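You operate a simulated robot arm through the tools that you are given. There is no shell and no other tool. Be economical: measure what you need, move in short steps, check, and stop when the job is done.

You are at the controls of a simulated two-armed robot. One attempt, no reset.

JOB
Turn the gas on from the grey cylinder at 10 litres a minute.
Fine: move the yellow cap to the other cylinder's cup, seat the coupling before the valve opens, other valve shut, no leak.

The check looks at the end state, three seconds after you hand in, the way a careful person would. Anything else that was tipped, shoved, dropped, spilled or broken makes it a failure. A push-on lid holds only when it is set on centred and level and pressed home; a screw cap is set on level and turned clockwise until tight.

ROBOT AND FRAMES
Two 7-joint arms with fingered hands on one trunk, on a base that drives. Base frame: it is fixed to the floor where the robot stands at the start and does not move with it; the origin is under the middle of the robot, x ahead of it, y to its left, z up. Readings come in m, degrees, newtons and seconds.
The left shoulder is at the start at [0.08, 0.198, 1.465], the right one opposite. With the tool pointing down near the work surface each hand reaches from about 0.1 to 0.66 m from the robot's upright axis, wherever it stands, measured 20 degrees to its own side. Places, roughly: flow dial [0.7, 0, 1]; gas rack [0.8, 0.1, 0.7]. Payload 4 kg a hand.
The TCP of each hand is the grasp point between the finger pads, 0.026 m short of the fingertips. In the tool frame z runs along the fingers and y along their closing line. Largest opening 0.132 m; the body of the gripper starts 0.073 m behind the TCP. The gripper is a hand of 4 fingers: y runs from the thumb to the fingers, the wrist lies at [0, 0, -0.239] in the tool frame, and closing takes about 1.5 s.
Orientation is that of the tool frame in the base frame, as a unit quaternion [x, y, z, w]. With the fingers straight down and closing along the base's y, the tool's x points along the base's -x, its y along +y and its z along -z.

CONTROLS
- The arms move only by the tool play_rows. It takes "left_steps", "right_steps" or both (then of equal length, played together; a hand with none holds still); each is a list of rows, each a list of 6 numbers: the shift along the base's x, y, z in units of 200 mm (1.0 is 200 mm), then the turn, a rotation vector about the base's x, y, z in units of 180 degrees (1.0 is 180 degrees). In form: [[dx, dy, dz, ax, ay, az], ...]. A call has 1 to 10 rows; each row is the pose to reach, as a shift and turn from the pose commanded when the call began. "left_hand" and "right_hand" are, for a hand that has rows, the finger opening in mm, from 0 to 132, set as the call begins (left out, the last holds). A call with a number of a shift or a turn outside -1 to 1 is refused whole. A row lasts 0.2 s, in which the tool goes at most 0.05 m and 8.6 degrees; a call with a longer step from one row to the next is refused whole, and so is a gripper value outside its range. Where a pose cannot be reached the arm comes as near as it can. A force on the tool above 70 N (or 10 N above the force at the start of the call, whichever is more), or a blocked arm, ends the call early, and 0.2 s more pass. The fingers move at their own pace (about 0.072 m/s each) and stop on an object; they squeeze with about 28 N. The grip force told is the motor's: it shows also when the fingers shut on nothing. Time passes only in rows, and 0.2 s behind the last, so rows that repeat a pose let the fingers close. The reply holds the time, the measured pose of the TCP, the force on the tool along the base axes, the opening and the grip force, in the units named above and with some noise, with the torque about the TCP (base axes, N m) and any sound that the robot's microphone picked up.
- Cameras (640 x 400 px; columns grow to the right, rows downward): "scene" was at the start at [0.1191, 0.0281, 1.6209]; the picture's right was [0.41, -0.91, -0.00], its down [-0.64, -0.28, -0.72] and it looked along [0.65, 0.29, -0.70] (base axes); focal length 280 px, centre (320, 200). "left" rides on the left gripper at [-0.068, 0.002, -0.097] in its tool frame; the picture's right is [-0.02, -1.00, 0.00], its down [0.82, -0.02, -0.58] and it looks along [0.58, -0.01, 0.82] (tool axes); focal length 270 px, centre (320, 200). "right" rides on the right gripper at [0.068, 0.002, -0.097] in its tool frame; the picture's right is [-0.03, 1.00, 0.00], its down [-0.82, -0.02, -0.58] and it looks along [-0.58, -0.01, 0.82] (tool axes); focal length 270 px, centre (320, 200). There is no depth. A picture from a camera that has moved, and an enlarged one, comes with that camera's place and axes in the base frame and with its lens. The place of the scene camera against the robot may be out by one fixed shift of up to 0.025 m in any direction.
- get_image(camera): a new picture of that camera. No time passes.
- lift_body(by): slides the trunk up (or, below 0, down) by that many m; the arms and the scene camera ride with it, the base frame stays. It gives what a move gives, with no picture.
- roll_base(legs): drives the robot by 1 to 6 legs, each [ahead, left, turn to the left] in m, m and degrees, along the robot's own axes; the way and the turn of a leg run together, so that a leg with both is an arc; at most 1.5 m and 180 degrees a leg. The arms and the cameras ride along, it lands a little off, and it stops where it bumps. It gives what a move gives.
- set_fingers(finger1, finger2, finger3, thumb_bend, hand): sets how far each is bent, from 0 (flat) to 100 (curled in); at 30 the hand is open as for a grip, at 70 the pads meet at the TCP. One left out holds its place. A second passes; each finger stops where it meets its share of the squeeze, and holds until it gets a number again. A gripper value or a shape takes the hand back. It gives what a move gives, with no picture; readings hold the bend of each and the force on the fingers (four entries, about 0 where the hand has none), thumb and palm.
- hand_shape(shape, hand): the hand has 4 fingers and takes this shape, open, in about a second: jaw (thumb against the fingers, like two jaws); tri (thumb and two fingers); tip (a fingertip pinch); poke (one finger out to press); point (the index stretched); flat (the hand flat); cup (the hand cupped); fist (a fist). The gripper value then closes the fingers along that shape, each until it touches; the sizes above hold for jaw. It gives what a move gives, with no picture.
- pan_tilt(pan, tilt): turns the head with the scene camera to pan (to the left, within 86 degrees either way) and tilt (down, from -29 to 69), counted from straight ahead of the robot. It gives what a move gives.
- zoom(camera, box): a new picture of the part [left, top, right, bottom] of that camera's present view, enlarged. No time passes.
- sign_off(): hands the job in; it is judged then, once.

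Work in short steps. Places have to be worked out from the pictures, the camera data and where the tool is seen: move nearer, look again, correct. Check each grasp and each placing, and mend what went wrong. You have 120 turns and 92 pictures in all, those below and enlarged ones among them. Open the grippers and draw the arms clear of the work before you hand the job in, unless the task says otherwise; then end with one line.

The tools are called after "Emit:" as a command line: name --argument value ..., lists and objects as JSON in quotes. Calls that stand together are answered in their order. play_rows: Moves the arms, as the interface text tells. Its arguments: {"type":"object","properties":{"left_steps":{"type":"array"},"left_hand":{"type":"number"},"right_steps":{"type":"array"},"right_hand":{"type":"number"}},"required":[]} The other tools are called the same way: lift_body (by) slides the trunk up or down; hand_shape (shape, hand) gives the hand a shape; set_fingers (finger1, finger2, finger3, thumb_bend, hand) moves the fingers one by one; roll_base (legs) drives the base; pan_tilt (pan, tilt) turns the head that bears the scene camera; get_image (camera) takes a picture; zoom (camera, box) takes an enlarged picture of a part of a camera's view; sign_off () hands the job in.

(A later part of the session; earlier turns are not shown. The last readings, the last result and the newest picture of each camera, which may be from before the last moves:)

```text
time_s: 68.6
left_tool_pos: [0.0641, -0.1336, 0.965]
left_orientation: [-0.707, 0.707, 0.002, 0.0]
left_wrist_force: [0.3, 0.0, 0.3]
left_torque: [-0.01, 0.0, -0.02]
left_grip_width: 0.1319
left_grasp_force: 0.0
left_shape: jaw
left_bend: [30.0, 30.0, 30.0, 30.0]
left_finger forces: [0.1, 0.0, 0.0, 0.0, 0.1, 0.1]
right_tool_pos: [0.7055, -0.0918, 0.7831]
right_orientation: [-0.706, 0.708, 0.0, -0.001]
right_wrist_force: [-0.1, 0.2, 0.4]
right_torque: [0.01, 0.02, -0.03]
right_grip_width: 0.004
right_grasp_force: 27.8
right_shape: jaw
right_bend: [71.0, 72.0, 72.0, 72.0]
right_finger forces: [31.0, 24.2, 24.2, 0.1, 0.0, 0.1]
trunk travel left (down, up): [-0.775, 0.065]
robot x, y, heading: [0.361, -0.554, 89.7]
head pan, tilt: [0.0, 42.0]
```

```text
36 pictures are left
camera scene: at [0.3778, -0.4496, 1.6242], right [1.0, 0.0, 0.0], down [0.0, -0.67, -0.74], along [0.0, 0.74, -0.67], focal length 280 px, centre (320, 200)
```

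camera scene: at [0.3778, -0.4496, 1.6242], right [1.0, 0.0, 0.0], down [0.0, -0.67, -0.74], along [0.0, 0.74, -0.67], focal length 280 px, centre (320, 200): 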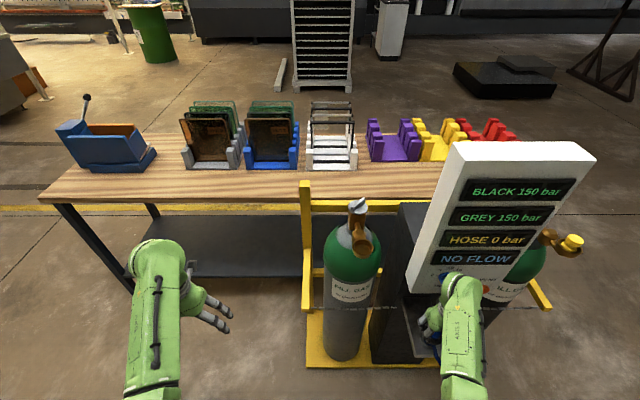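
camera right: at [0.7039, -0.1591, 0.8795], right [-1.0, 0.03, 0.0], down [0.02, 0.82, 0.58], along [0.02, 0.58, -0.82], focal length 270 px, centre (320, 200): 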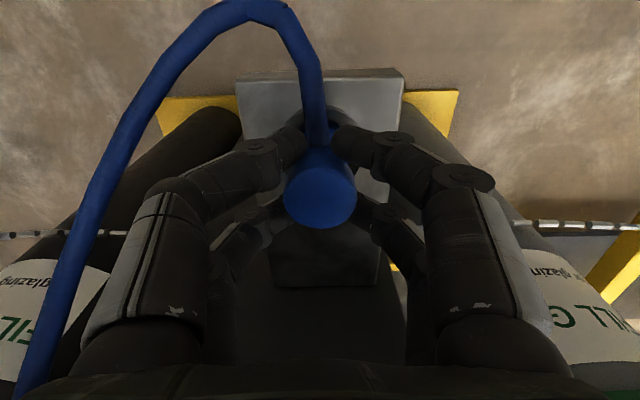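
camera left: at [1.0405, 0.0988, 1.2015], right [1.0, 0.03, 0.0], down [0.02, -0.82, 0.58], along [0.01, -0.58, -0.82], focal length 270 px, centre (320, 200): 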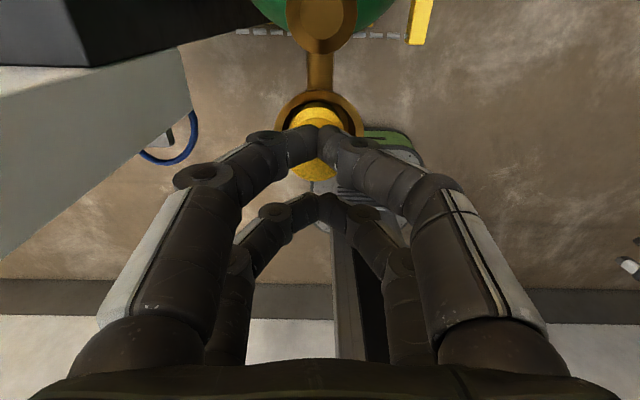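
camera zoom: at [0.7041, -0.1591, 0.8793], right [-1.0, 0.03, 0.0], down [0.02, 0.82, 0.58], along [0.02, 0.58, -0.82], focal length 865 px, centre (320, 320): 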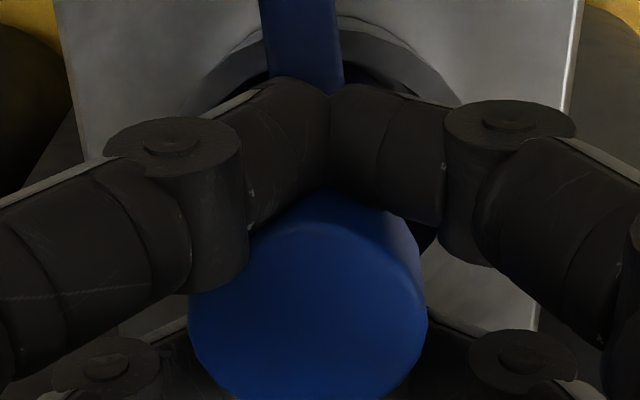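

The finger pairs closed around either side of the neck (front pair 15 mm in front of TCP, meeting over the hose), so it's caged rather than gripped. I reopen, move 15 mm ahead so that the front pair lands on the neck, and close again.

Emit:
play_rows --right_steps '[[0, 0, 0, 0, 0, 0], [0, 0, 0, 0, 0, 0], [0, 0, 0, 0, 0, 0], [0, 0, 0, 0, 0, 0], [0, 0.04, 0, 0, 0, 0], [0, 0.075, 0, 0, 0, 0], [0, 0.075, 0, 0, 0, 0]]' --right_hand 95

Emit:
play_rows --right_steps '[[0, 0, 0, 0, 0, 0], [0, 0, 0, 0, 0, 0], [0, 0, 0, 0, 0, 0], [0, 0, 0, 0, 0, 0], [0, 0, 0, 0, 0, 0], [0, 0, 0, 0, 0, 0], [0, 0, 0, 0, 0, 0]]' --right_hand 0

Emit:
zoom --camera "right" --box '[220, 80, 420, 205]'

```text
time_s: 70.2
left_tool_pos: [0.0634, -0.1333, 0.9649]
left_orientation: [-0.707, 0.708, 0.003, 0.002]
left_wrist_force: [0.7, -0.4, 0.0]
left_torque: [0.0, -0.01, 0.02]
left_grip_width: 0.1319
left_grasp_force: 0.0
left_shape: jaw
left_bend: [30.0, 30.0, 30.0, 30.0]
left_finger forces: [0.1, 0.1, 0.0, 0.0, 0.0, 0.0]
right_tool_pos: [0.7055, -0.077, 0.7836]
right_orientation: [-0.706, 0.708, 0.0, 0.001]
right_wrist_force: [0.0, 0.3, -0.5]
right_torque: [0.0, -0.05, -0.02]
right_grip_width: 0.0948
right_grasp_force: 0.1
right_shape: jaw
right_bend: [66.0, 66.0, 66.0, 55.0]
right_finger forces: [0.1, 0.0, 0.0, 0.0, 0.0, 0.0]
trunk travel left (down, up): [-0.775, 0.065]
robot x, y, heading: [0.3671, -0.5593, 90.0]
head pan, tilt: [0.0, 42.0]
```

```text
time_s: 71.8
left_tool_pos: [0.0639, -0.1338, 0.9632]
left_orientation: [-0.707, 0.707, 0.003, 0.001]
left_wrist_force: [0.6, -0.1, 0.0]
left_torque: [0.03, -0.04, -0.03]
left_grip_width: 0.1318
left_grasp_force: 0.0
left_shape: jaw
left_bend: [30.0, 30.0, 30.0, 30.0]
left_finger forces: [0.0, 0.1, 0.0, 0.1, 0.0, 0.1]
right_tool_pos: [0.7061, -0.0781, 0.7838]
right_orientation: [-0.706, 0.708, 0.0, 0.0]
right_wrist_force: [0.4, 0.8, 0.5]
right_torque: [-0.01, -0.01, 0.04]
right_grip_width: 0.0125
right_grasp_force: 27.5
right_shape: jaw
right_bend: [73.0, 61.0, 61.0, 70.0]
right_finger forces: [23.7, 0.0, 0.0, 0.0, 24.2, 0.0]
trunk travel left (down, up): [-0.775, 0.065]
robot x, y, heading: [0.3614, -0.5588, 89.9]
head pan, tilt: [0.0, 42.0]
```

```text
3.20 times, centred on (320, 142) of right
camera zoom: at [0.7042, -0.1444, 0.8796], right [-1.0, 0.03, 0.0], down [0.02, 0.82, 0.58], along [0.02, 0.58, -0.82], focal length 865 px, centre (320, 384)
```

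zoom: 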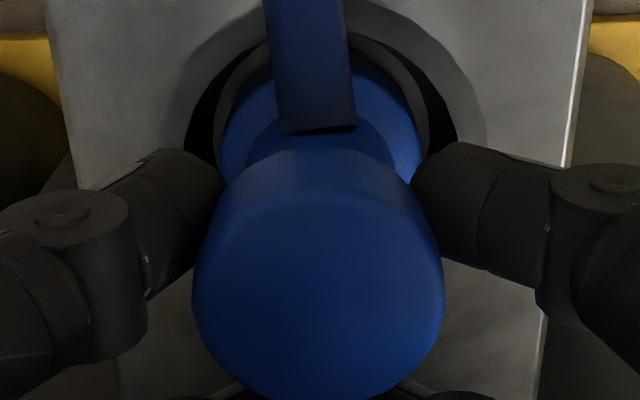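

Now finger 1 and thumb pinch the neck (24 N each). I lift slowly.

Emit:
play_rows --right_steps '[[0, 0, 0.04, 0, 0, 0], [0, 0, 0.08, 0, 0, 0], [0, 0, 0.14, 0, 0, 0], [0, 0, 0.2, 0, 0, 0], [0, 0, 0.27, 0, 0, 0], [0, 0, 0.27, 0, 0, 0]]'

Emit:
get_image --camera "right"

```text
time_s: 73.2
left_tool_pos: [0.0643, -0.1353, 0.9654]
left_orientation: [-0.706, 0.708, 0.002, 0.0]
left_wrist_force: [-0.2, 0.3, -0.1]
left_torque: [0.04, 0.0, 0.0]
left_grip_width: 0.1318
left_grasp_force: 0.1
left_shape: jaw
left_bend: [30.0, 30.0, 30.0, 30.0]
left_finger forces: [0.1, 0.0, 0.1, 0.1, 0.1, 0.0]
right_tool_pos: [0.706, -0.0776, 0.8373]
right_orientation: [-0.705, 0.709, -0.001, 0.0]
right_wrist_force: [0.3, 0.0, -0.1]
right_torque: [0.02, 0.0, 0.03]
right_grip_width: 0.0126
right_grasp_force: 28.6
right_shape: jaw
right_bend: [73.0, 61.0, 61.0, 70.0]
right_finger forces: [22.7, 0.0, 0.1, 0.0, 24.0, 0.0]
trunk travel left (down, up): [-0.775, 0.065]
robot x, y, heading: [0.3626, -0.561, 90.1]
head pan, tilt: [0.0, 42.0]
```

```text
34 pictures are left
camera right: at [0.7044, -0.1446, 0.9336], right [-1.0, 0.03, 0.0], down [0.02, 0.82, 0.58], along [0.02, 0.58, -0.82], focal length 270 px, centre (320, 200)
```

right: 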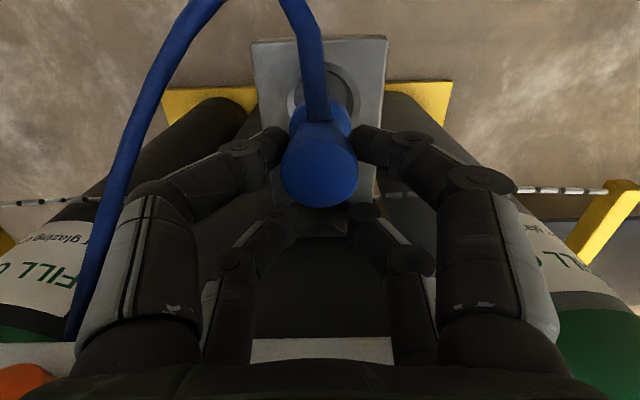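

Coupling is held level, centre 14.5 mm behind TCP. I draw it back, raise it in front of the panel and move it left toward the grey cup, watching the force from the hose.

Emit:
play_rows --right_steps '[[0, -0.2, 0.05, 0, 0, 0], [-0.05, -0.35, 0.2, 0, 0, 0], [-0.1, -0.4, 0.42, 0, 0, 0], [-0.15, -0.4, 0.65, 0, 0, 0], [-0.22, -0.4, 0.88, 0, 0, 0], [-0.35, -0.4, 1.0, 0, 0, 0], [-0.55, -0.4, 1.0, 0, 0, 0], [-0.78, -0.4, 1.0, 0, 0, 0], [-1.0, -0.4, 1.0, 0, 0, 0], [-1.0, -0.4, 1.0, 0, 0, 0]]'

Emit:
get_image --camera "right"

Emit:
get_image --camera "scene"

```text
time_s: 75.1
left_tool_pos: [0.0639, -0.1343, 0.9669]
left_orientation: [-0.707, 0.707, 0.002, 0.002]
left_wrist_force: [-0.1, 0.5, -0.3]
left_torque: [0.0, 0.02, 0.04]
left_grip_width: 0.1318
left_grasp_force: 0.0
left_shape: jaw
left_bend: [30.0, 30.0, 30.0, 30.0]
left_finger forces: [0.1, 0.0, 0.0, 0.0, 0.0, 0.1]
right_tool_pos: [0.6185, -0.1485, 1.0534]
right_orientation: [-0.624, 0.781, 0.014, 0.016]
right_wrist_force: [1.0, 0.4, -1.1]
right_torque: [0.04, -0.01, -0.02]
right_grip_width: 0.0122
right_grasp_force: 28.6
right_shape: jaw
right_bend: [73.0, 61.0, 61.0, 70.0]
right_finger forces: [21.3, 0.0, 0.1, 0.1, 23.7, 0.0]
trunk travel left (down, up): [-0.775, 0.065]
robot x, y, heading: [0.3642, -0.5614, 89.9]
head pan, tilt: [0.0, 42.0]
stopped in row 9 (right hand): the arm was blocked; the commanded pose is now the measured one
```

```text
33 pictures are left
camera right: at [0.6015, -0.2179, 1.1463], right [-0.97, 0.25, 0.0], down [0.2, 0.77, 0.61], along [0.15, 0.59, -0.79], focal length 270 px, centre (320, 200)
```

right: 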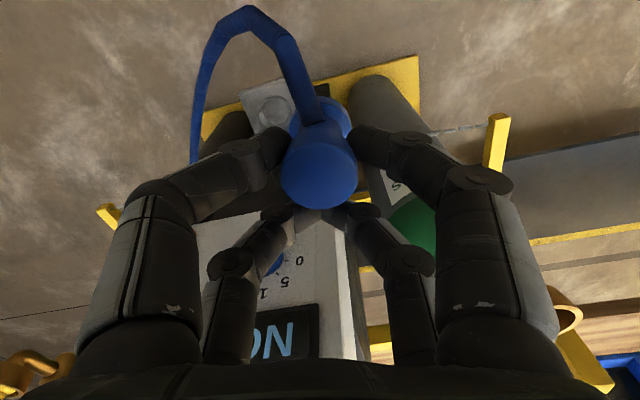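

```text
32 pictures are left
camera scene: at [0.3781, -0.4501, 1.6256], right [1.0, 0.0, 0.0], down [0.0, -0.67, -0.74], along [0.0, 0.74, -0.67], focal length 280 px, centre (320, 200)
```

scene: 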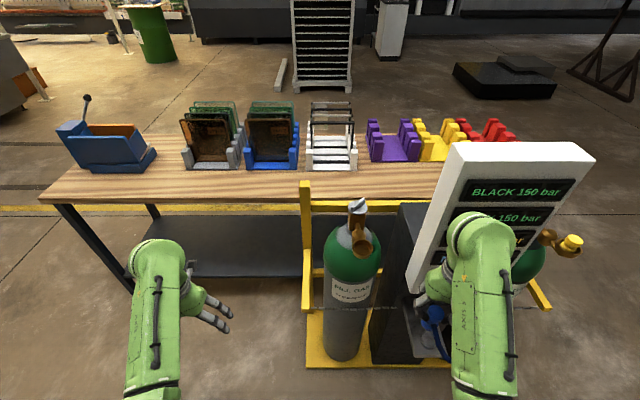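

The arm was blocked at its own limit (too far inward at this height). I straighten the hand at a more comfortable spot and will drive the base left instead.

Emit:
play_rows --right_steps '[[0.08, 0, 0, -0.004, 0, 0.02], [0.16, 0, 0.05, -0.008, 0, 0.045], [0.22, 0, 0.1, -0.0134, 0, 0.07], [0.22, 0, 0.25, -0.0134, 0, 0.07], [0.22, 0, 0.32, -0.0134, 0, 0.07], [0.22, 0, 0.32, -0.0134, 0, 0.07]]'

Emit:
get_image --camera "right"

```text
time_s: 76.5
left_tool_pos: [0.064, -0.1338, 0.9653]
left_orientation: [-0.706, 0.708, 0.003, 0.001]
left_wrist_force: [0.4, -0.3, 0.9]
left_torque: [0.03, 0.01, -0.03]
left_grip_width: 0.132
left_grasp_force: 0.1
left_shape: jaw
left_bend: [30.0, 30.0, 30.0, 30.0]
left_finger forces: [0.1, 0.1, 0.1, 0.1, 0.0, 0.0]
right_tool_pos: [0.6676, -0.1323, 1.0498]
right_orientation: [-0.706, 0.708, -0.003, -0.002]
right_wrist_force: [0.0, 0.5, -1.3]
right_torque: [0.03, 0.05, 0.0]
right_grip_width: 0.0122
right_grasp_force: 28.2
right_shape: jaw
right_bend: [73.0, 61.0, 61.0, 70.0]
right_finger forces: [21.0, 0.1, 0.0, 0.0, 23.6, 0.0]
right hand out of reach, approached as far as the arm can: row 2, 3, 4, 5, 6
trunk travel left (down, up): [-0.775, 0.065]
robot x, y, heading: [0.3629, -0.5621, 90.0]
head pan, tilt: [0.0, 42.0]
```

```text
31 pictures are left
camera right: at [0.6661, -0.1995, 1.1476], right [-1.0, 0.03, 0.0], down [0.02, 0.82, 0.57], along [0.02, 0.57, -0.82], focal length 270 px, centre (320, 200)
```

right: 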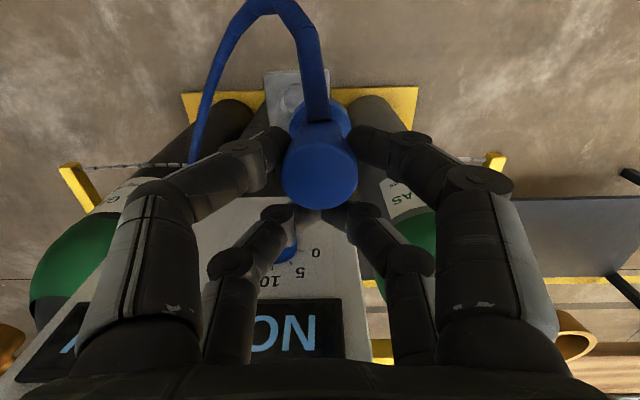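

The arm's height limit is z≈1.05 here, so I raise the trunk by 6 cm, then drive left by 0.185 m.

Emit:
lift_body --by 0.062

Emit:
roll_base --legs '[[0, 0.185, 0]]'

Emit:
get_image --camera "right"

Emit:
get_image --camera "scene"

```text
time_s: 77.5
left_tool_pos: [0.0645, -0.1344, 1.0265]
left_orientation: [-0.707, 0.707, 0.002, 0.001]
left_wrist_force: [1.1, -0.8, -0.5]
left_torque: [0.0, 0.01, -0.03]
left_grip_width: 0.1318
left_grasp_force: 0.0
left_shape: jaw
left_bend: [30.0, 30.0, 30.0, 30.0]
left_finger forces: [0.0, 0.0, 0.0, 0.1, 0.0, 0.0]
right_tool_pos: [0.6684, -0.1323, 1.1121]
right_orientation: [-0.707, 0.708, -0.004, -0.002]
right_wrist_force: [-0.1, 0.8, 0.1]
right_torque: [0.03, 0.02, 0.01]
right_grip_width: 0.0123
right_grasp_force: 28.2
right_shape: jaw
right_bend: [73.0, 61.0, 61.0, 70.0]
right_finger forces: [21.0, 0.0, 0.0, 0.0, 23.5, 0.1]
trunk travel left (down, up): [-0.837, 0.003]
robot x, y, heading: [0.3614, -0.5604, 89.8]
head pan, tilt: [0.0, 42.0]
```

```text
time_s: 79.0
left_tool_pos: [-0.1172, -0.1338, 1.0284]
left_orientation: [-0.706, 0.708, 0.004, 0.0]
left_wrist_force: [0.5, -0.7, -0.9]
left_torque: [0.02, 0.04, 0.03]
left_grip_width: 0.132
left_grasp_force: 0.2
left_shape: jaw
left_bend: [30.0, 30.0, 30.0, 30.0]
left_finger forces: [0.1, 0.1, 0.1, 0.1, 0.0, 0.0]
right_tool_pos: [0.4866, -0.1322, 1.1111]
right_orientation: [-0.706, 0.708, -0.002, -0.003]
right_wrist_force: [0.8, 0.8, 0.5]
right_torque: [0.0, 0.05, -0.04]
right_grip_width: 0.0118
right_grasp_force: 27.4
right_shape: jaw
right_bend: [73.0, 61.0, 61.0, 70.0]
right_finger forces: [21.0, 0.1, 0.0, 0.0, 23.4, 0.0]
trunk travel left (down, up): [-0.837, 0.003]
robot x, y, heading: [0.1788, -0.5554, 89.8]
head pan, tilt: [0.0, 42.0]
```

```text
30 pictures are left
camera right: at [0.4851, -0.1988, 1.2083], right [-1.0, 0.03, 0.0], down [0.02, 0.82, 0.57], along [0.02, 0.57, -0.82], focal length 270 px, centre (320, 200)
```

right: 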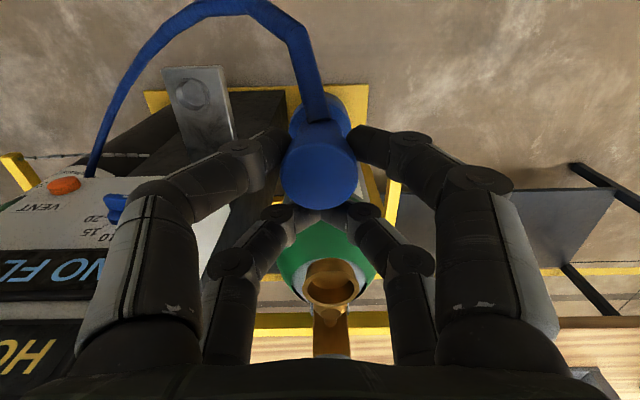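

```text
29 pictures are left
camera scene: at [0.1989, -0.4491, 1.6862], right [1.0, 0.0, 0.0], down [0.0, -0.67, -0.74], along [0.0, 0.74, -0.67], focal length 280 px, centre (320, 200)
```

scene: 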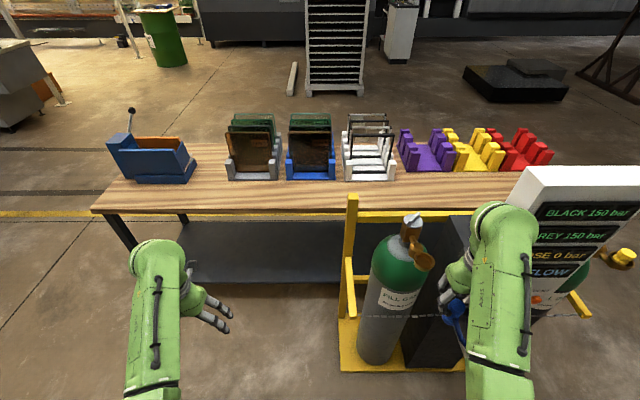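

The grey cup is right ahead at (0.480,0.033). I drive ahead 0.16 m, which leaves the coupling ~4 cm above the rim.

Emit:
roll_base --legs '[[0.16, 0, 0]]'

Emit:
get_image --camera "right"

```text
time_s: 80.4
left_tool_pos: [-0.1215, 0.0204, 1.0288]
left_orientation: [0.707, -0.707, -0.003, -0.001]
left_wrist_force: [-0.2, 0.3, 0.5]
left_torque: [0.01, -0.01, 0.01]
left_grip_width: 0.1319
left_grasp_force: 0.0
left_shape: jaw
left_bend: [30.0, 30.0, 30.0, 30.0]
left_finger forces: [0.0, 0.0, 0.0, 0.0, 0.1, 0.0]
right_tool_pos: [0.4826, 0.0212, 1.1127]
right_orientation: [0.707, -0.707, 0.003, 0.001]
right_wrist_force: [-0.6, -0.5, -0.2]
right_torque: [0.03, 0.03, -0.01]
right_grip_width: 0.012
right_grasp_force: 27.7
right_shape: jaw
right_bend: [73.0, 61.0, 61.0, 70.0]
right_finger forces: [21.0, 0.0, 0.0, 0.1, 23.4, 0.1]
trunk travel left (down, up): [-0.837, 0.003]
robot x, y, heading: [0.1785, -0.4, 90.0]
head pan, tilt: [0.0, 42.0]
```

```text
28 pictures are left
camera right: at [0.4812, -0.0446, 1.2106], right [-1.0, 0.03, 0.0], down [0.02, 0.82, 0.57], along [0.02, 0.57, -0.82], focal length 270 px, centre (320, 200)
```

right: 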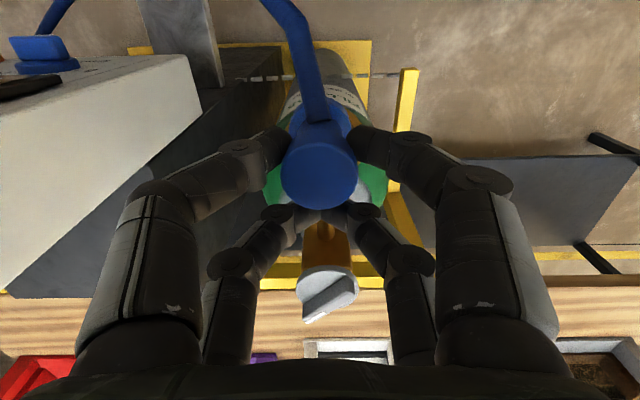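

I move 24 mm ahead to centre the coupling over the cup, lower to just above the rim and check with the scene camera.

Emit:
play_rows --right_steps '[[-0.002, 0.06, 0, 0, 0, 0], [-0.004, 0.118, 0, 0, 0, 0], [-0.004, 0.118, -0.06, 0, 0, 0], [-0.004, 0.118, -0.115, 0, 0, 0], [-0.004, 0.118, -0.115, 0, 0, 0]]'

Emit:
zoom --camera "scene" --box '[384, 215, 480, 275]'

Emit:
zoom --camera "right" --box '[240, 100, 400, 200]'

```text
time_s: 81.6
left_tool_pos: [-0.1212, 0.0227, 1.0258]
left_orientation: [0.707, -0.707, -0.002, 0.0]
left_wrist_force: [-0.1, -0.4, -0.6]
left_torque: [-0.01, 0.02, 0.03]
left_grip_width: 0.1317
left_grasp_force: 0.0
left_shape: jaw
left_bend: [30.0, 30.0, 30.0, 30.0]
left_finger forces: [0.0, 0.0, 0.1, 0.0, 0.1, 0.0]
right_tool_pos: [0.4815, 0.0494, 1.089]
right_orientation: [-0.707, 0.707, -0.004, -0.002]
right_wrist_force: [0.4, -0.2, -0.5]
right_torque: [-0.01, 0.0, -0.03]
right_grip_width: 0.0073
right_grasp_force: 28.2
right_shape: jaw
right_bend: [77.0, 61.0, 61.0, 74.0]
right_finger forces: [0.0, 0.0, 0.0, 0.0, 0.0, 0.0]
trunk travel left (down, up): [-0.837, 0.003]
robot x, y, heading: [0.1807, -0.3986, 90.2]
head pan, tilt: [0.0, 42.0]
```

```text
6.67 times, centred on (432, 245) of scene
camera zoom: at [0.1937, -0.2905, 1.686], right [1.0, 0.0, 0.0], down [0.0, -0.67, -0.74], along [0.0, 0.74, -0.67], focal length 1866 px, centre (-427, -100)
```

zoom: 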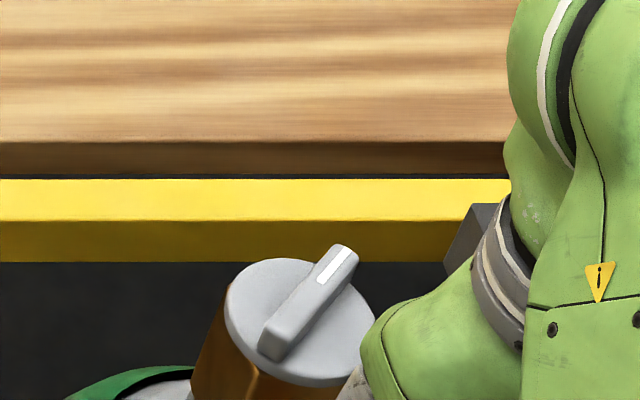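

```text
4.00 times, centred on (320, 150) of right
camera zoom: at [0.4802, -0.0162, 1.1861], right [-1.0, 0.03, 0.0], down [0.02, 0.82, 0.57], along [0.02, 0.57, -0.82], focal length 1081 px, centre (320, 400)
```

zoom: 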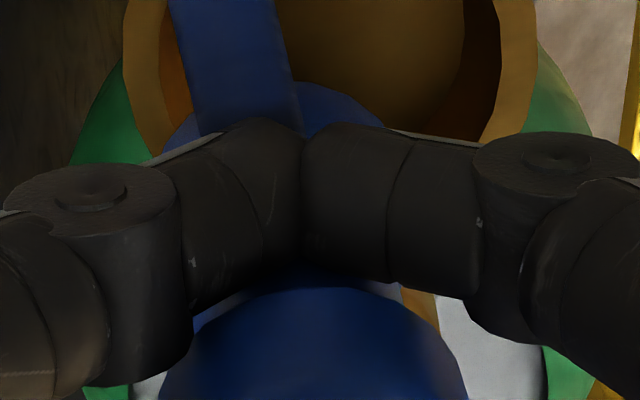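

The pinch slipped (forces 0): the neck moved between the finger pairs, caged by the knob. I look at the full view before doing anything.

Emit:
get_image --camera "right"

```text
25 pictures are left
camera right: at [0.4802, -0.0162, 1.1861], right [-1.0, 0.03, 0.0], down [0.02, 0.82, 0.57], along [0.02, 0.57, -0.82], focal length 270 px, centre (320, 200)
```

right: 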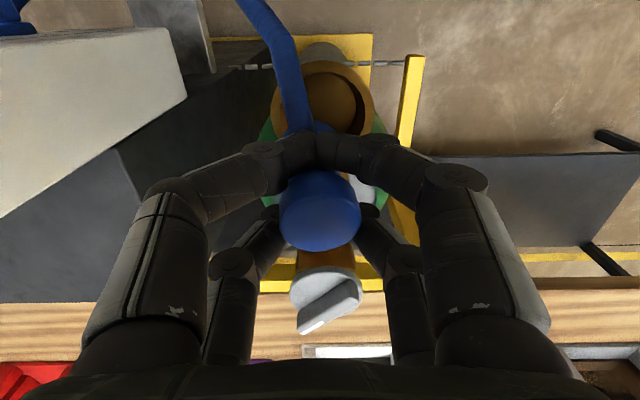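

The coupling now hangs caged between the finger pairs, flange at ≈(0.488,0.046), tilted a bit toward the hose. It can't drop out while closed; I shift so the flange is over the cup (−6 mm, −17 mm) and re-look before lowering.

Emit:
play_rows --right_steps '[[0, 0, 0.05, 0, 0, 0], [-0.03, -0.05, 0.05, 0, 0, 0], [-0.03, -0.085, 0.05, 0, 0, 0], [-0.03, -0.085, 0.0, 0, 0, 0], [-0.03, -0.085, 0.0, 0, 0, 0]]'

Emit:
get_image --camera "right"

```text
time_s: 82.8
left_tool_pos: [-0.1215, 0.024, 1.0269]
left_orientation: [0.707, -0.707, -0.002, -0.001]
left_wrist_force: [0.0, -0.4, -0.1]
left_torque: [0.03, -0.02, 0.0]
left_grip_width: 0.1321
left_grasp_force: 0.0
left_shape: jaw
left_bend: [30.0, 30.0, 30.0, 30.0]
left_finger forces: [0.0, 0.0, 0.0, 0.0, 0.1, 0.1]
right_tool_pos: [0.4749, 0.0333, 1.0886]
right_orientation: [0.707, -0.707, 0.004, 0.001]
right_wrist_force: [-0.4, 0.6, -0.6]
right_torque: [0.01, 0.0, -0.01]
right_grip_width: 0.0069
right_grasp_force: 28.1
right_shape: jaw
right_bend: [77.0, 61.0, 61.0, 74.0]
right_finger forces: [0.0, 0.0, 0.0, 0.0, 0.0, 0.0]
trunk travel left (down, up): [-0.837, 0.003]
robot x, y, heading: [0.174, -0.4029, 89.8]
head pan, tilt: [0.0, 42.0]
```

```text
24 pictures are left
camera right: at [0.4737, -0.034, 1.1861], right [-1.0, 0.03, 0.0], down [0.02, 0.82, 0.57], along [0.02, 0.57, -0.82], focal length 270 px, centre (320, 200)
```

right: 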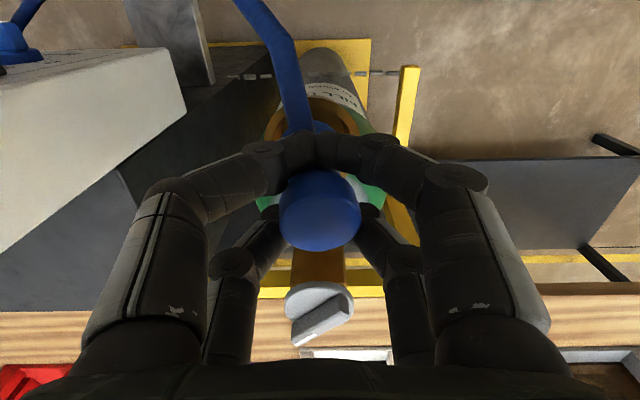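

The flange appears over the cup. I lower in small steps toward TCP z≈1.06 so the flange drops into the cup.

Emit:
play_rows --right_steps '[[0, 0, -0.03, 0, 0, 0], [0, 0, -0.06, 0, 0, 0], [0, 0, -0.09, 0, 0, 0], [0, 0, -0.12, 0, 0, 0], [0, 0, -0.14, 0, 0, 0], [0, 0, -0.14, 0, 0, 0]]'

Emit:
get_image --camera "right"

Emit:
pan_tilt --pan -25 --tilt 50

Emit:
get_image --camera "scene"

```text
time_s: 84.2
left_tool_pos: [-0.1216, 0.0211, 1.0285]
left_orientation: [-0.707, 0.707, 0.003, 0.001]
left_wrist_force: [-0.2, 1.2, -0.3]
left_torque: [-0.01, -0.02, -0.02]
left_grip_width: 0.132
left_grasp_force: 0.1
left_shape: jaw
left_bend: [30.0, 30.0, 30.0, 30.0]
left_finger forces: [0.0, 0.1, 0.0, 0.0, 0.0, 0.0]
right_tool_pos: [0.4761, 0.0312, 1.0645]
right_orientation: [0.708, -0.706, 0.003, -0.003]
right_wrist_force: [2.2, 2.3, 23.2]
right_torque: [0.57, -0.08, -0.06]
right_grip_width: 0.0072
right_grasp_force: 28.0
right_shape: jaw
right_bend: [77.0, 62.0, 62.0, 74.0]
right_finger forces: [0.0, 0.0, 0.1, 0.1, 0.1, 0.0]
trunk travel left (down, up): [-0.837, 0.003]
robot x, y, heading: [0.177, -0.3989, 90.0]
head pan, tilt: [0.0, 42.0]
```

```text
23 pictures are left
camera right: at [0.4734, -0.0351, 1.1613], right [-1.0, 0.03, -0.01], down [0.02, 0.82, 0.58], along [0.02, 0.58, -0.82], focal length 270 px, centre (320, 200)
```

right: 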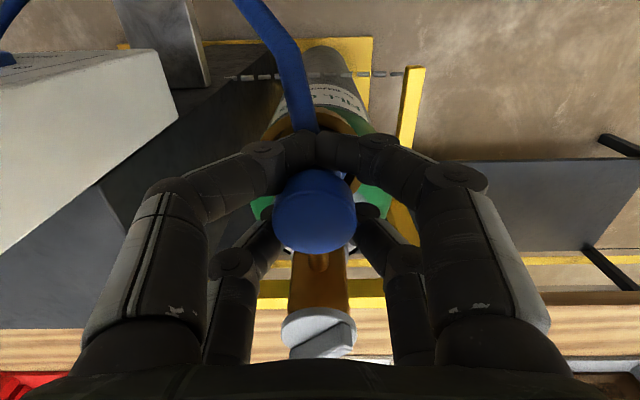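

```text
time_s: 85.1
left_tool_pos: [-0.1222, 0.0219, 1.0273]
left_orientation: [0.707, -0.707, -0.002, -0.003]
left_wrist_force: [-0.8, -0.4, 0.3]
left_torque: [-0.01, 0.02, 0.01]
left_grip_width: 0.1321
left_grasp_force: 0.0
left_shape: jaw
left_bend: [30.0, 30.0, 30.0, 30.0]
left_finger forces: [0.0, 0.0, 0.1, 0.0, 0.1, 0.0]
right_tool_pos: [0.4756, 0.0313, 1.065]
right_orientation: [0.707, -0.707, 0.002, -0.002]
right_wrist_force: [7.1, 7.7, 34.4]
right_torque: [0.87, -0.19, -0.11]
right_grip_width: 0.0076
right_grasp_force: 27.5
right_shape: jaw
right_bend: [77.0, 63.0, 63.0, 74.0]
right_finger forces: [0.0, 0.0, 0.1, 0.0, 0.0, 0.0]
trunk travel left (down, up): [-0.837, 0.003]
robot x, y, heading: [0.177, -0.4, 89.8]
head pan, tilt: [-25.0, 50.0]
```

```text
22 pictures are left
camera scene: at [0.2237, -0.3082, 1.6754], right [0.91, -0.42, 0.0], down [-0.32, -0.69, -0.64], along [0.27, 0.58, -0.76], focal length 280 px, centre (320, 200)
```

scene: 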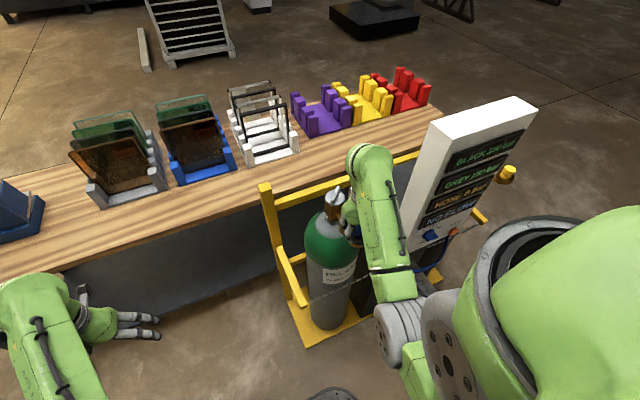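

There is contact (23–34 N). I back off slightly and zoom from the head to see how the flange stands to the cup.

Emit:
play_rows --right_steps '[[0, 0, 0.02, 0, 0, 0], [0, 0, 0.02, 0, 0, 0]]'

Emit:
zoom --camera "scene" --box '[310, 180, 406, 240]'

Emit:
zoom --camera "right" --box '[240, 90, 400, 190]'

```text
time_s: 85.7
left_tool_pos: [-0.1222, 0.0236, 1.0269]
left_orientation: [0.707, -0.707, -0.003, -0.001]
left_wrist_force: [-0.1, 0.5, 0.3]
left_torque: [-0.01, 0.03, 0.02]
left_grip_width: 0.1318
left_grasp_force: 0.0
left_shape: jaw
left_bend: [30.0, 30.0, 30.0, 30.0]
left_finger forces: [0.0, 0.0, 0.0, 0.0, 0.1, 0.0]
right_tool_pos: [0.4747, 0.0332, 1.0647]
right_orientation: [0.707, -0.707, 0.005, 0.002]
right_wrist_force: [3.9, 7.8, 16.6]
right_torque: [0.52, -0.12, -0.05]
right_grip_width: 0.0073
right_grasp_force: 27.4
right_shape: jaw
right_bend: [77.0, 62.0, 63.0, 74.0]
right_finger forces: [0.1, 0.0, 0.0, 0.0, 0.1, 0.1]
trunk travel left (down, up): [-0.837, 0.003]
robot x, y, heading: [0.1758, -0.3954, 90.0]
head pan, tilt: [-25.0, 50.0]
```

```text
6.67 times, centred on (358, 210) of scene
camera zoom: at [0.2248, -0.3058, 1.6748], right [0.91, -0.42, 0.0], down [-0.32, -0.69, -0.64], along [0.27, 0.58, -0.77], focal length 1866 px, centre (67, 133)
```

zoom: 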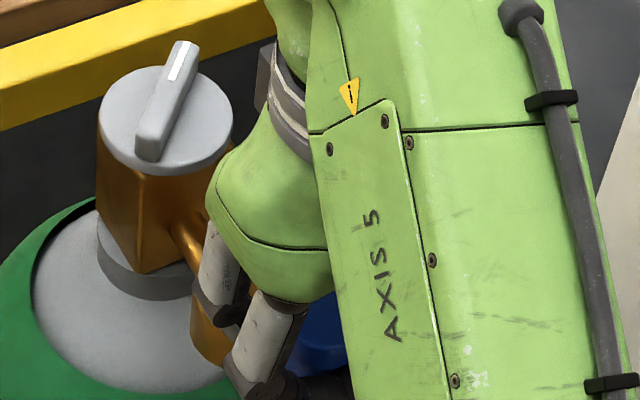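

```text
4.00 times, centred on (320, 140) of right
camera zoom: at [0.4735, -0.0345, 1.1619], right [-1.0, 0.03, 0.0], down [0.02, 0.82, 0.57], along [0.02, 0.57, -0.82], focal length 1081 px, centre (320, 440)
```

zoom: 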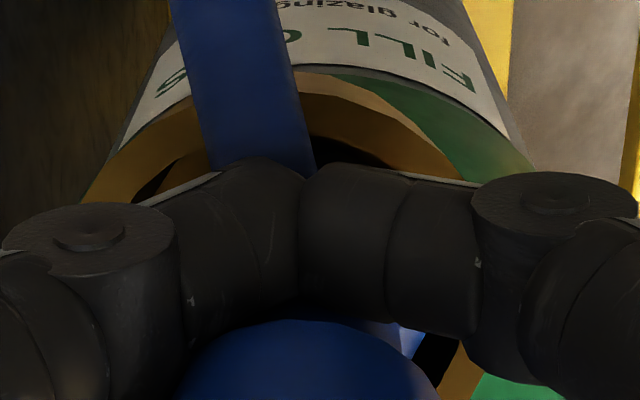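

The flange now seems inside the cup, and TCP z 1.0647 matches the seated height from the parking cup. I open the fingers in place and look.

Emit:
play_rows --right_steps '[[0, 0, 0, 0, 0, 0], [0, 0, 0, 0, 0, 0], [0, 0, 0, 0, 0, 0], [0, 0, 0, 0, 0, 0], [0, 0, 0, 0, 0, 0]]' --right_hand 90

Emit:
get_image --camera "right"

```text
time_s: 86.9
left_tool_pos: [-0.1226, 0.0229, 1.0274]
left_orientation: [-0.707, 0.707, 0.002, 0.002]
left_wrist_force: [-0.4, 0.2, -1.0]
left_torque: [0.0, -0.02, -0.01]
left_grip_width: 0.132
left_grasp_force: 0.1
left_shape: jaw
left_bend: [30.0, 30.0, 30.0, 30.0]
left_finger forces: [0.0, 0.0, 0.0, 0.0, 0.0, 0.0]
right_tool_pos: [0.4754, 0.0325, 1.0655]
right_orientation: [-0.707, 0.707, -0.004, -0.001]
right_wrist_force: [0.1, 0.2, -0.6]
right_torque: [0.02, -0.04, -0.02]
right_grip_width: 0.0896
right_grasp_force: 0.1
right_shape: jaw
right_bend: [69.0, 69.0, 69.0, 60.0]
right_finger forces: [0.1, 0.1, 0.0, 0.1, 0.1, 0.1]
trunk travel left (down, up): [-0.837, 0.003]
robot x, y, heading: [0.1789, -0.4032, 89.7]
head pan, tilt: [-25.0, 50.0]
```

```text
19 pictures are left
camera right: at [0.4737, -0.0345, 1.1626], right [-1.0, 0.03, 0.0], down [0.02, 0.82, 0.57], along [0.02, 0.57, -0.82], focal length 270 px, centre (320, 200)
```

right: 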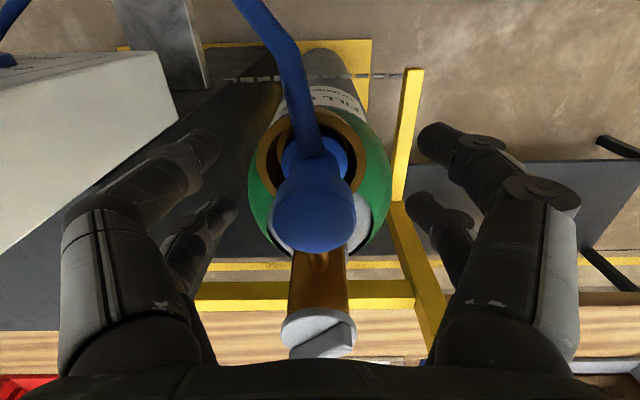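

The coupling stands in the cup, apparently ~1 cm short of home (knob top ≈1.076 vs 1.062). I rise, close the fingers, put the front pair over the knob centre and press down.

Emit:
play_rows --right_steps '[[0, 0, 0.15, 0, 0, 0], [0, 0, 0.3, 0, 0, 0], [0.015, 0.03, 0.3, 0, 0, 0], [0.025, 0.06, 0.3, 0, 0, 0], [0.025, 0.06, 0.3, 0, 0, 0]]'

Emit:
play_rows --right_steps '[[0, 0, 0, 0, 0, 0], [0, 0, 0, 0, 0, 0], [0, 0, 0, 0, 0, 0], [0, 0, 0, 0, 0, 0], [0, 0, 0, 0, 0, 0], [0, 0, 0, 0, 0, 0], [0, 0, 0, 0, 0, 0]]' --right_hand 0

Emit:
get_image --camera "right"

```text
time_s: 88.1
left_tool_pos: [-0.1233, 0.0218, 1.0277]
left_orientation: [0.707, -0.707, -0.002, -0.001]
left_wrist_force: [-0.3, 0.0, 1.2]
left_torque: [0.0, -0.02, 0.0]
left_grip_width: 0.1319
left_grasp_force: 0.1
left_shape: jaw
left_bend: [30.0, 30.0, 30.0, 30.0]
left_finger forces: [0.0, 0.0, 0.1, 0.0, 0.1, 0.0]
right_tool_pos: [0.48, 0.0465, 1.1219]
right_orientation: [0.708, -0.707, 0.003, 0.001]
right_wrist_force: [0.1, -0.2, 0.4]
right_torque: [0.0, 0.01, 0.01]
right_grip_width: 0.0895
right_grasp_force: 0.0
right_shape: jaw
right_bend: [69.0, 69.0, 69.0, 60.0]
right_finger forces: [0.1, 0.0, 0.0, 0.0, 0.0, 0.0]
right hand out of reach, approached as far as the arm can: row 2, 3, 4, 5
trunk travel left (down, up): [-0.837, 0.003]
robot x, y, heading: [0.1811, -0.3982, 89.9]
head pan, tilt: [-25.0, 50.0]
```

```text
time_s: 89.7
left_tool_pos: [-0.1226, 0.023, 1.0266]
left_orientation: [0.708, -0.707, -0.002, -0.001]
left_wrist_force: [-0.4, -1.2, -0.9]
left_torque: [0.0, -0.01, 0.0]
left_grip_width: 0.132
left_grasp_force: 0.1
left_shape: jaw
left_bend: [30.0, 30.0, 30.0, 30.0]
left_finger forces: [0.1, 0.0, 0.0, 0.0, 0.1, 0.0]
right_tool_pos: [0.481, 0.0472, 1.1221]
right_orientation: [-0.707, 0.707, -0.003, -0.001]
right_wrist_force: [-0.6, -0.2, -0.7]
right_torque: [0.0, -0.01, 0.01]
right_grip_width: 0.0
right_grasp_force: 28.2
right_shape: jaw
right_bend: [62.0, 63.0, 63.0, 70.0]
right_finger forces: [0.0, 0.0, 0.1, 0.0, 0.0, 0.0]
trunk travel left (down, up): [-0.837, 0.003]
robot x, y, heading: [0.1784, -0.397, 90.1]
head pan, tilt: [-25.0, 50.0]
```

```text
18 pictures are left
camera right: at [0.4791, -0.0203, 1.2191], right [-1.0, 0.03, 0.0], down [0.02, 0.82, 0.57], along [0.02, 0.57, -0.82], focal length 270 px, centre (320, 200)
```

right: 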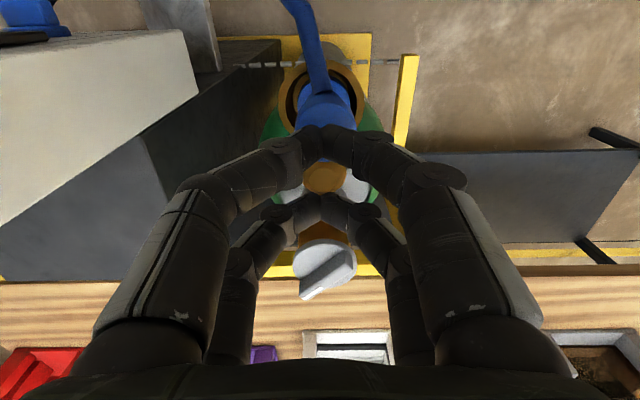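

The knob is at (≈0.479,0.028), right under the front finger pair. Pressing down in small steps.

Emit:
play_rows --right_steps '[[0, -0.01, -0.06, 0, 0, 0], [0, -0.01, -0.09, 0, 0, 0], [0, -0.01, -0.115, 0, 0, 0], [0, -0.01, -0.135, 0, 0, 0], [0, -0.01, -0.155, 0, 0, 0], [0, -0.01, -0.175, 0, 0, 0], [0, -0.01, -0.195, 0, 0, 0], [0, -0.01, -0.21, 0, 0, 0], [0, -0.01, -0.225, 0, 0, 0]]'

Emit:
zoom --camera "right" --box '[220, 60, 420, 185]'

```text
time_s: 90.8
left_tool_pos: [-0.1239, 0.0202, 1.0276]
left_orientation: [0.707, -0.707, -0.003, -0.003]
left_wrist_force: [0.0, 0.5, 0.3]
left_torque: [-0.01, -0.01, -0.02]
left_grip_width: 0.132
left_grasp_force: 0.2
left_shape: jaw
left_bend: [30.0, 30.0, 30.0, 30.0]
left_finger forces: [0.1, 0.1, 0.0, 0.0, 0.0, 0.0]
right_tool_pos: [0.4823, 0.0467, 1.1089]
right_orientation: [-0.707, 0.707, 0.004, 0.016]
right_wrist_force: [-4.1, -6.1, 31.7]
right_torque: [-0.82, 0.21, -0.11]
right_grip_width: 0.0
right_grasp_force: 28.3
right_shape: jaw
right_bend: [68.0, 63.0, 63.0, 68.0]
right_finger forces: [0.0, 0.1, 0.2, 0.0, 0.0, 0.0]
trunk travel left (down, up): [-0.837, 0.003]
robot x, y, heading: [0.1796, -0.4005, 89.9]
head pan, tilt: [-25.0, 50.0]
stopped in row 5 (right hand): the force on the tool passed its limit at 74 N (the readings are from after the stop); the commanded pose is now the measured one
```

```text
3.20 times, centred on (320, 122) of right
camera zoom: at [0.4784, -0.0232, 1.2039], right [-1.0, 0.03, -0.01], down [0.01, 0.8, 0.6], along [0.03, 0.6, -0.8], focal length 865 px, centre (320, 448)
```

zoom: 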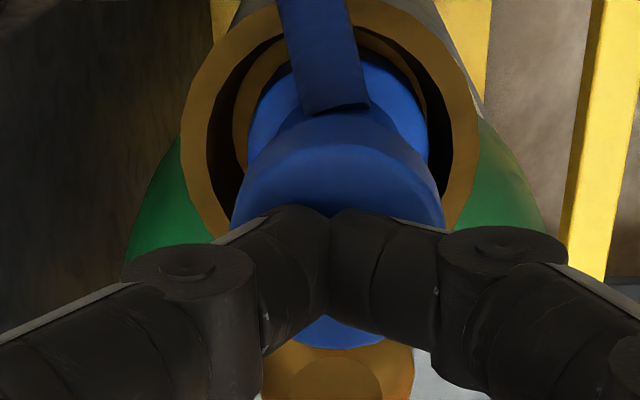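

It resists at 74 N, higher than the cap did; either the coupling is simply taller or not home. I raise and open the right hand and take a clear oblique look.

Emit:
play_rows --right_steps '[[0, 0, 0.07, 0, 0, 0], [0, -0.05, 0.07, 0, 0, 0], [0, -0.15, 0.07, 0, 0, 0], [0, -0.3, 0.07, 0, 0, 0], [0, -0.5, 0.05, 0, 0, 0], [0, -0.7, 0.03, 0, 0, 0], [0, -0.7, 0.03, 0, 0, 0]]'

Emit:
zoom --camera "right" --box '[240, 190, 400, 290]'

```text
time_s: 92.1
left_tool_pos: [-0.1223, 0.0228, 1.0284]
left_orientation: [0.708, -0.706, -0.002, -0.001]
left_wrist_force: [0.6, -1.4, -0.2]
left_torque: [-0.01, 0.0, 0.01]
left_grip_width: 0.1319
left_grasp_force: 0.0
left_shape: jaw
left_bend: [30.0, 30.0, 30.0, 30.0]
left_finger forces: [0.0, 0.0, 0.0, 0.1, 0.0, 0.1]
right_tool_pos: [0.5044, 0.0004, 1.1886]
right_orientation: [0.707, -0.692, -0.053, -0.134]
right_wrist_force: [0.1, -1.0, 0.0]
right_torque: [-0.01, 0.01, 0.01]
right_grip_width: 0.0
right_grasp_force: 28.0
right_shape: jaw
right_bend: [66.0, 63.0, 63.0, 68.0]
right_finger forces: [0.0, 0.0, 0.0, 0.1, 0.0, 0.0]
right hand out of reach, approached as far as the arm can: row 4, 5
trunk travel left (down, up): [-0.837, 0.003]
robot x, y, heading: [0.1789, -0.3981, 90.0]
head pan, tilt: [-25.0, 50.0]
stopped in row 6 (right hand): the arm was blocked; the commanded pose is now the measured one
```

```text
4.00 times, centred on (320, 240) of right
camera zoom: at [0.4953, -0.0901, 1.2643], right [-0.99, 0.02, -0.11], down [-0.07, 0.64, 0.77], along [0.08, 0.77, -0.63], focal length 1081 px, centre (320, 40)
```

zoom: 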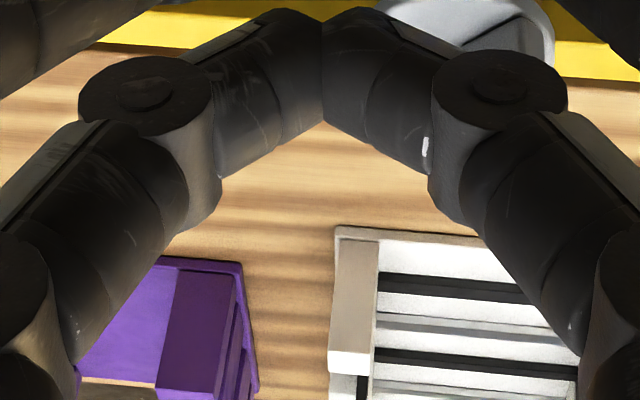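

The arm ran into its limit but is clear above everything. I back the base off 0.22 m and view the coupling unobstructed with the head camera.

Emit:
roll_base --legs '[[-0.22, 0, 0]]'

Emit:
get_image --camera "scene"

```text
time_s: 93.8
left_tool_pos: [-0.1222, -0.191, 1.0252]
left_orientation: [0.708, -0.707, 0.0, 0.0]
left_wrist_force: [-0.5, 0.2, -0.4]
left_torque: [-0.01, -0.02, 0.0]
left_grip_width: 0.132
left_grasp_force: 0.1
left_shape: jaw
left_bend: [30.0, 30.0, 30.0, 30.0]
left_finger forces: [0.0, 0.1, 0.0, 0.0, 0.0, 0.0]
right_tool_pos: [0.5048, -0.2107, 1.1862]
right_orientation: [0.71, -0.691, -0.051, -0.13]
right_wrist_force: [-0.7, 0.1, 0.2]
right_torque: [-0.04, 0.01, -0.03]
right_grip_width: 0.0003
right_grasp_force: 27.7
right_shape: jaw
right_bend: [66.0, 63.0, 63.0, 68.0]
right_finger forces: [0.0, 0.0, 0.0, 0.1, 0.0, 0.0]
trunk travel left (down, up): [-0.837, 0.003]
robot x, y, heading: [0.1771, -0.6232, 89.8]
head pan, tilt: [-25.0, 50.0]
```

```text
15 pictures are left
camera scene: at [0.2254, -0.5162, 1.6744], right [0.91, -0.42, 0.0], down [-0.32, -0.7, -0.64], along [0.27, 0.58, -0.77], focal length 280 px, centre (320, 200)
```

scene: 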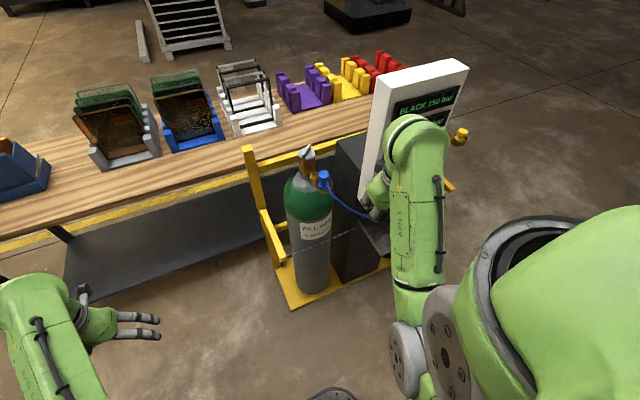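

The coupling stands upright on the grey cup. I drive right 0.5 m so that the left arm can inspect from straight above and press with better posture.

Emit:
roll_base --legs '[[0, -0.5, 0], [0.09, 0, 0]]'

Emit:
play_rows --left_steps '[[0, 0, 0.24, 0, 0, 0], [0, 0, 0.45, 0.03, 0, 0], [0.1, 0.1, 0.55, 0.07, 0, 0], [0.25, 0.22, 0.6, 0.11, 0, 0], [0.4, 0.36, 0.65, 0.15, 0, 0], [0.52, 0.52, 0.65, 0.19, 0, 0], [0.52, 0.67, 0.65, 0.196, 0, 0], [0.52, 0.67, 0.65, 0.196, 0, 0]]'

Emit:
zoom --camera "scene" --box '[80, 120, 400, 320]'

```text
time_s: 97.4
left_tool_pos: [0.379, -0.1159, 1.0313]
left_orientation: [-0.706, 0.708, 0.005, 0.004]
left_wrist_force: [0.7, -0.6, -0.1]
left_torque: [0.03, -0.05, -0.03]
left_grip_width: 0.1318
left_grasp_force: 0.0
left_shape: jaw
left_bend: [30.0, 30.0, 30.0, 30.0]
left_finger forces: [0.1, 0.0, 0.1, 0.0, 0.1, 0.0]
right_tool_pos: [1.0059, -0.1404, 1.1929]
right_orientation: [0.707, -0.692, -0.055, -0.137]
right_wrist_force: [0.4, -0.4, 0.5]
right_torque: [0.04, -0.01, 0.02]
right_grip_width: 0.0
right_grasp_force: 27.7
right_shape: jaw
right_bend: [66.0, 63.0, 63.0, 68.0]
right_finger forces: [0.0, 0.0, 0.1, 0.1, 0.0, 0.1]
trunk travel left (down, up): [-0.837, 0.003]
robot x, y, heading: [0.6798, -0.5322, 89.6]
head pan, tilt: [-25.0, 50.0]
```

```text
time_s: 98.8
left_tool_pos: [0.3956, -0.012, 1.1778]
left_orientation: [0.733, -0.611, -0.23, -0.189]
left_wrist_force: [0.3, 0.2, 0.3]
left_torque: [-0.05, -0.03, 0.03]
left_grip_width: 0.1318
left_grasp_force: 0.0
left_shape: jaw
left_bend: [30.0, 30.0, 30.0, 30.0]
left_finger forces: [0.0, 0.1, 0.1, 0.1, 0.0, 0.0]
right_tool_pos: [1.007, -0.1298, 1.191]
right_orientation: [0.707, -0.692, -0.053, -0.134]
right_wrist_force: [0.2, -0.6, 0.5]
right_torque: [0.02, 0.01, 0.03]
right_grip_width: 0.0
right_grasp_force: 28.2
right_shape: jaw
right_bend: [66.0, 63.0, 63.0, 68.0]
right_finger forces: [0.0, 0.0, 0.1, 0.0, 0.0, 0.0]
trunk travel left (down, up): [-0.837, 0.003]
robot x, y, heading: [0.6771, -0.5311, 89.8]
head pan, tilt: [-25.0, 50.0]
stopped in row 6 (left hand): the arm was blocked; the commanded pose is now the measured one
```

```text
2.00 times, centred on (240, 220) of scene
camera zoom: at [0.7253, -0.4381, 1.6758], right [0.91, -0.43, 0.0], down [-0.33, -0.69, -0.64], along [0.27, 0.58, -0.77], focal length 560 px, centre (480, 160)
```

zoom: 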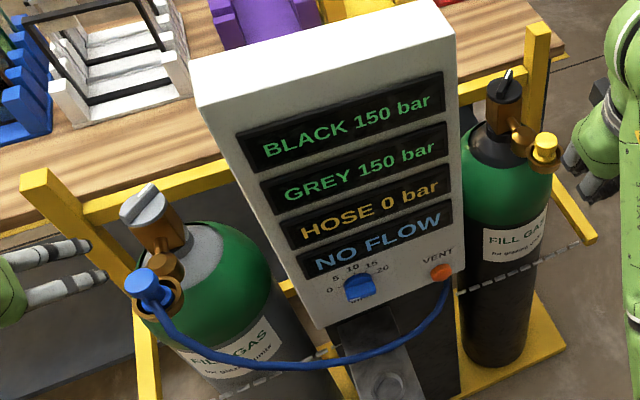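

Good view from here. I zoom the head camera on the seated coupling and compare with how the cap sits.

Emit:
zoom --camera "scene" --box '[132, 240, 196, 280]'

```text
10.00 times, centred on (164, 260) of scene
camera zoom: at [0.7253, -0.4381, 1.6758], right [0.91, -0.43, 0.0], down [-0.33, -0.69, -0.64], along [0.27, 0.58, -0.77], focal length 2799 px, centre (1880, -400)
```

zoom: 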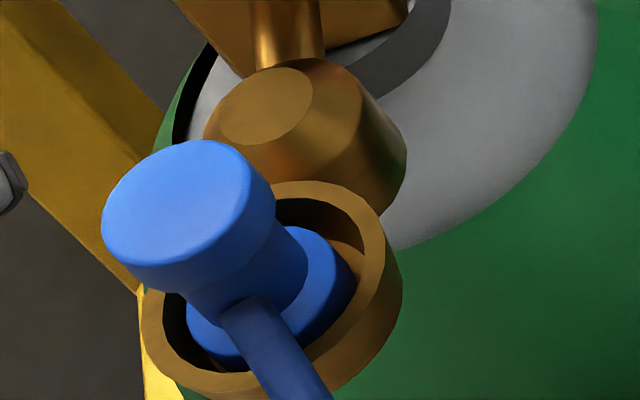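

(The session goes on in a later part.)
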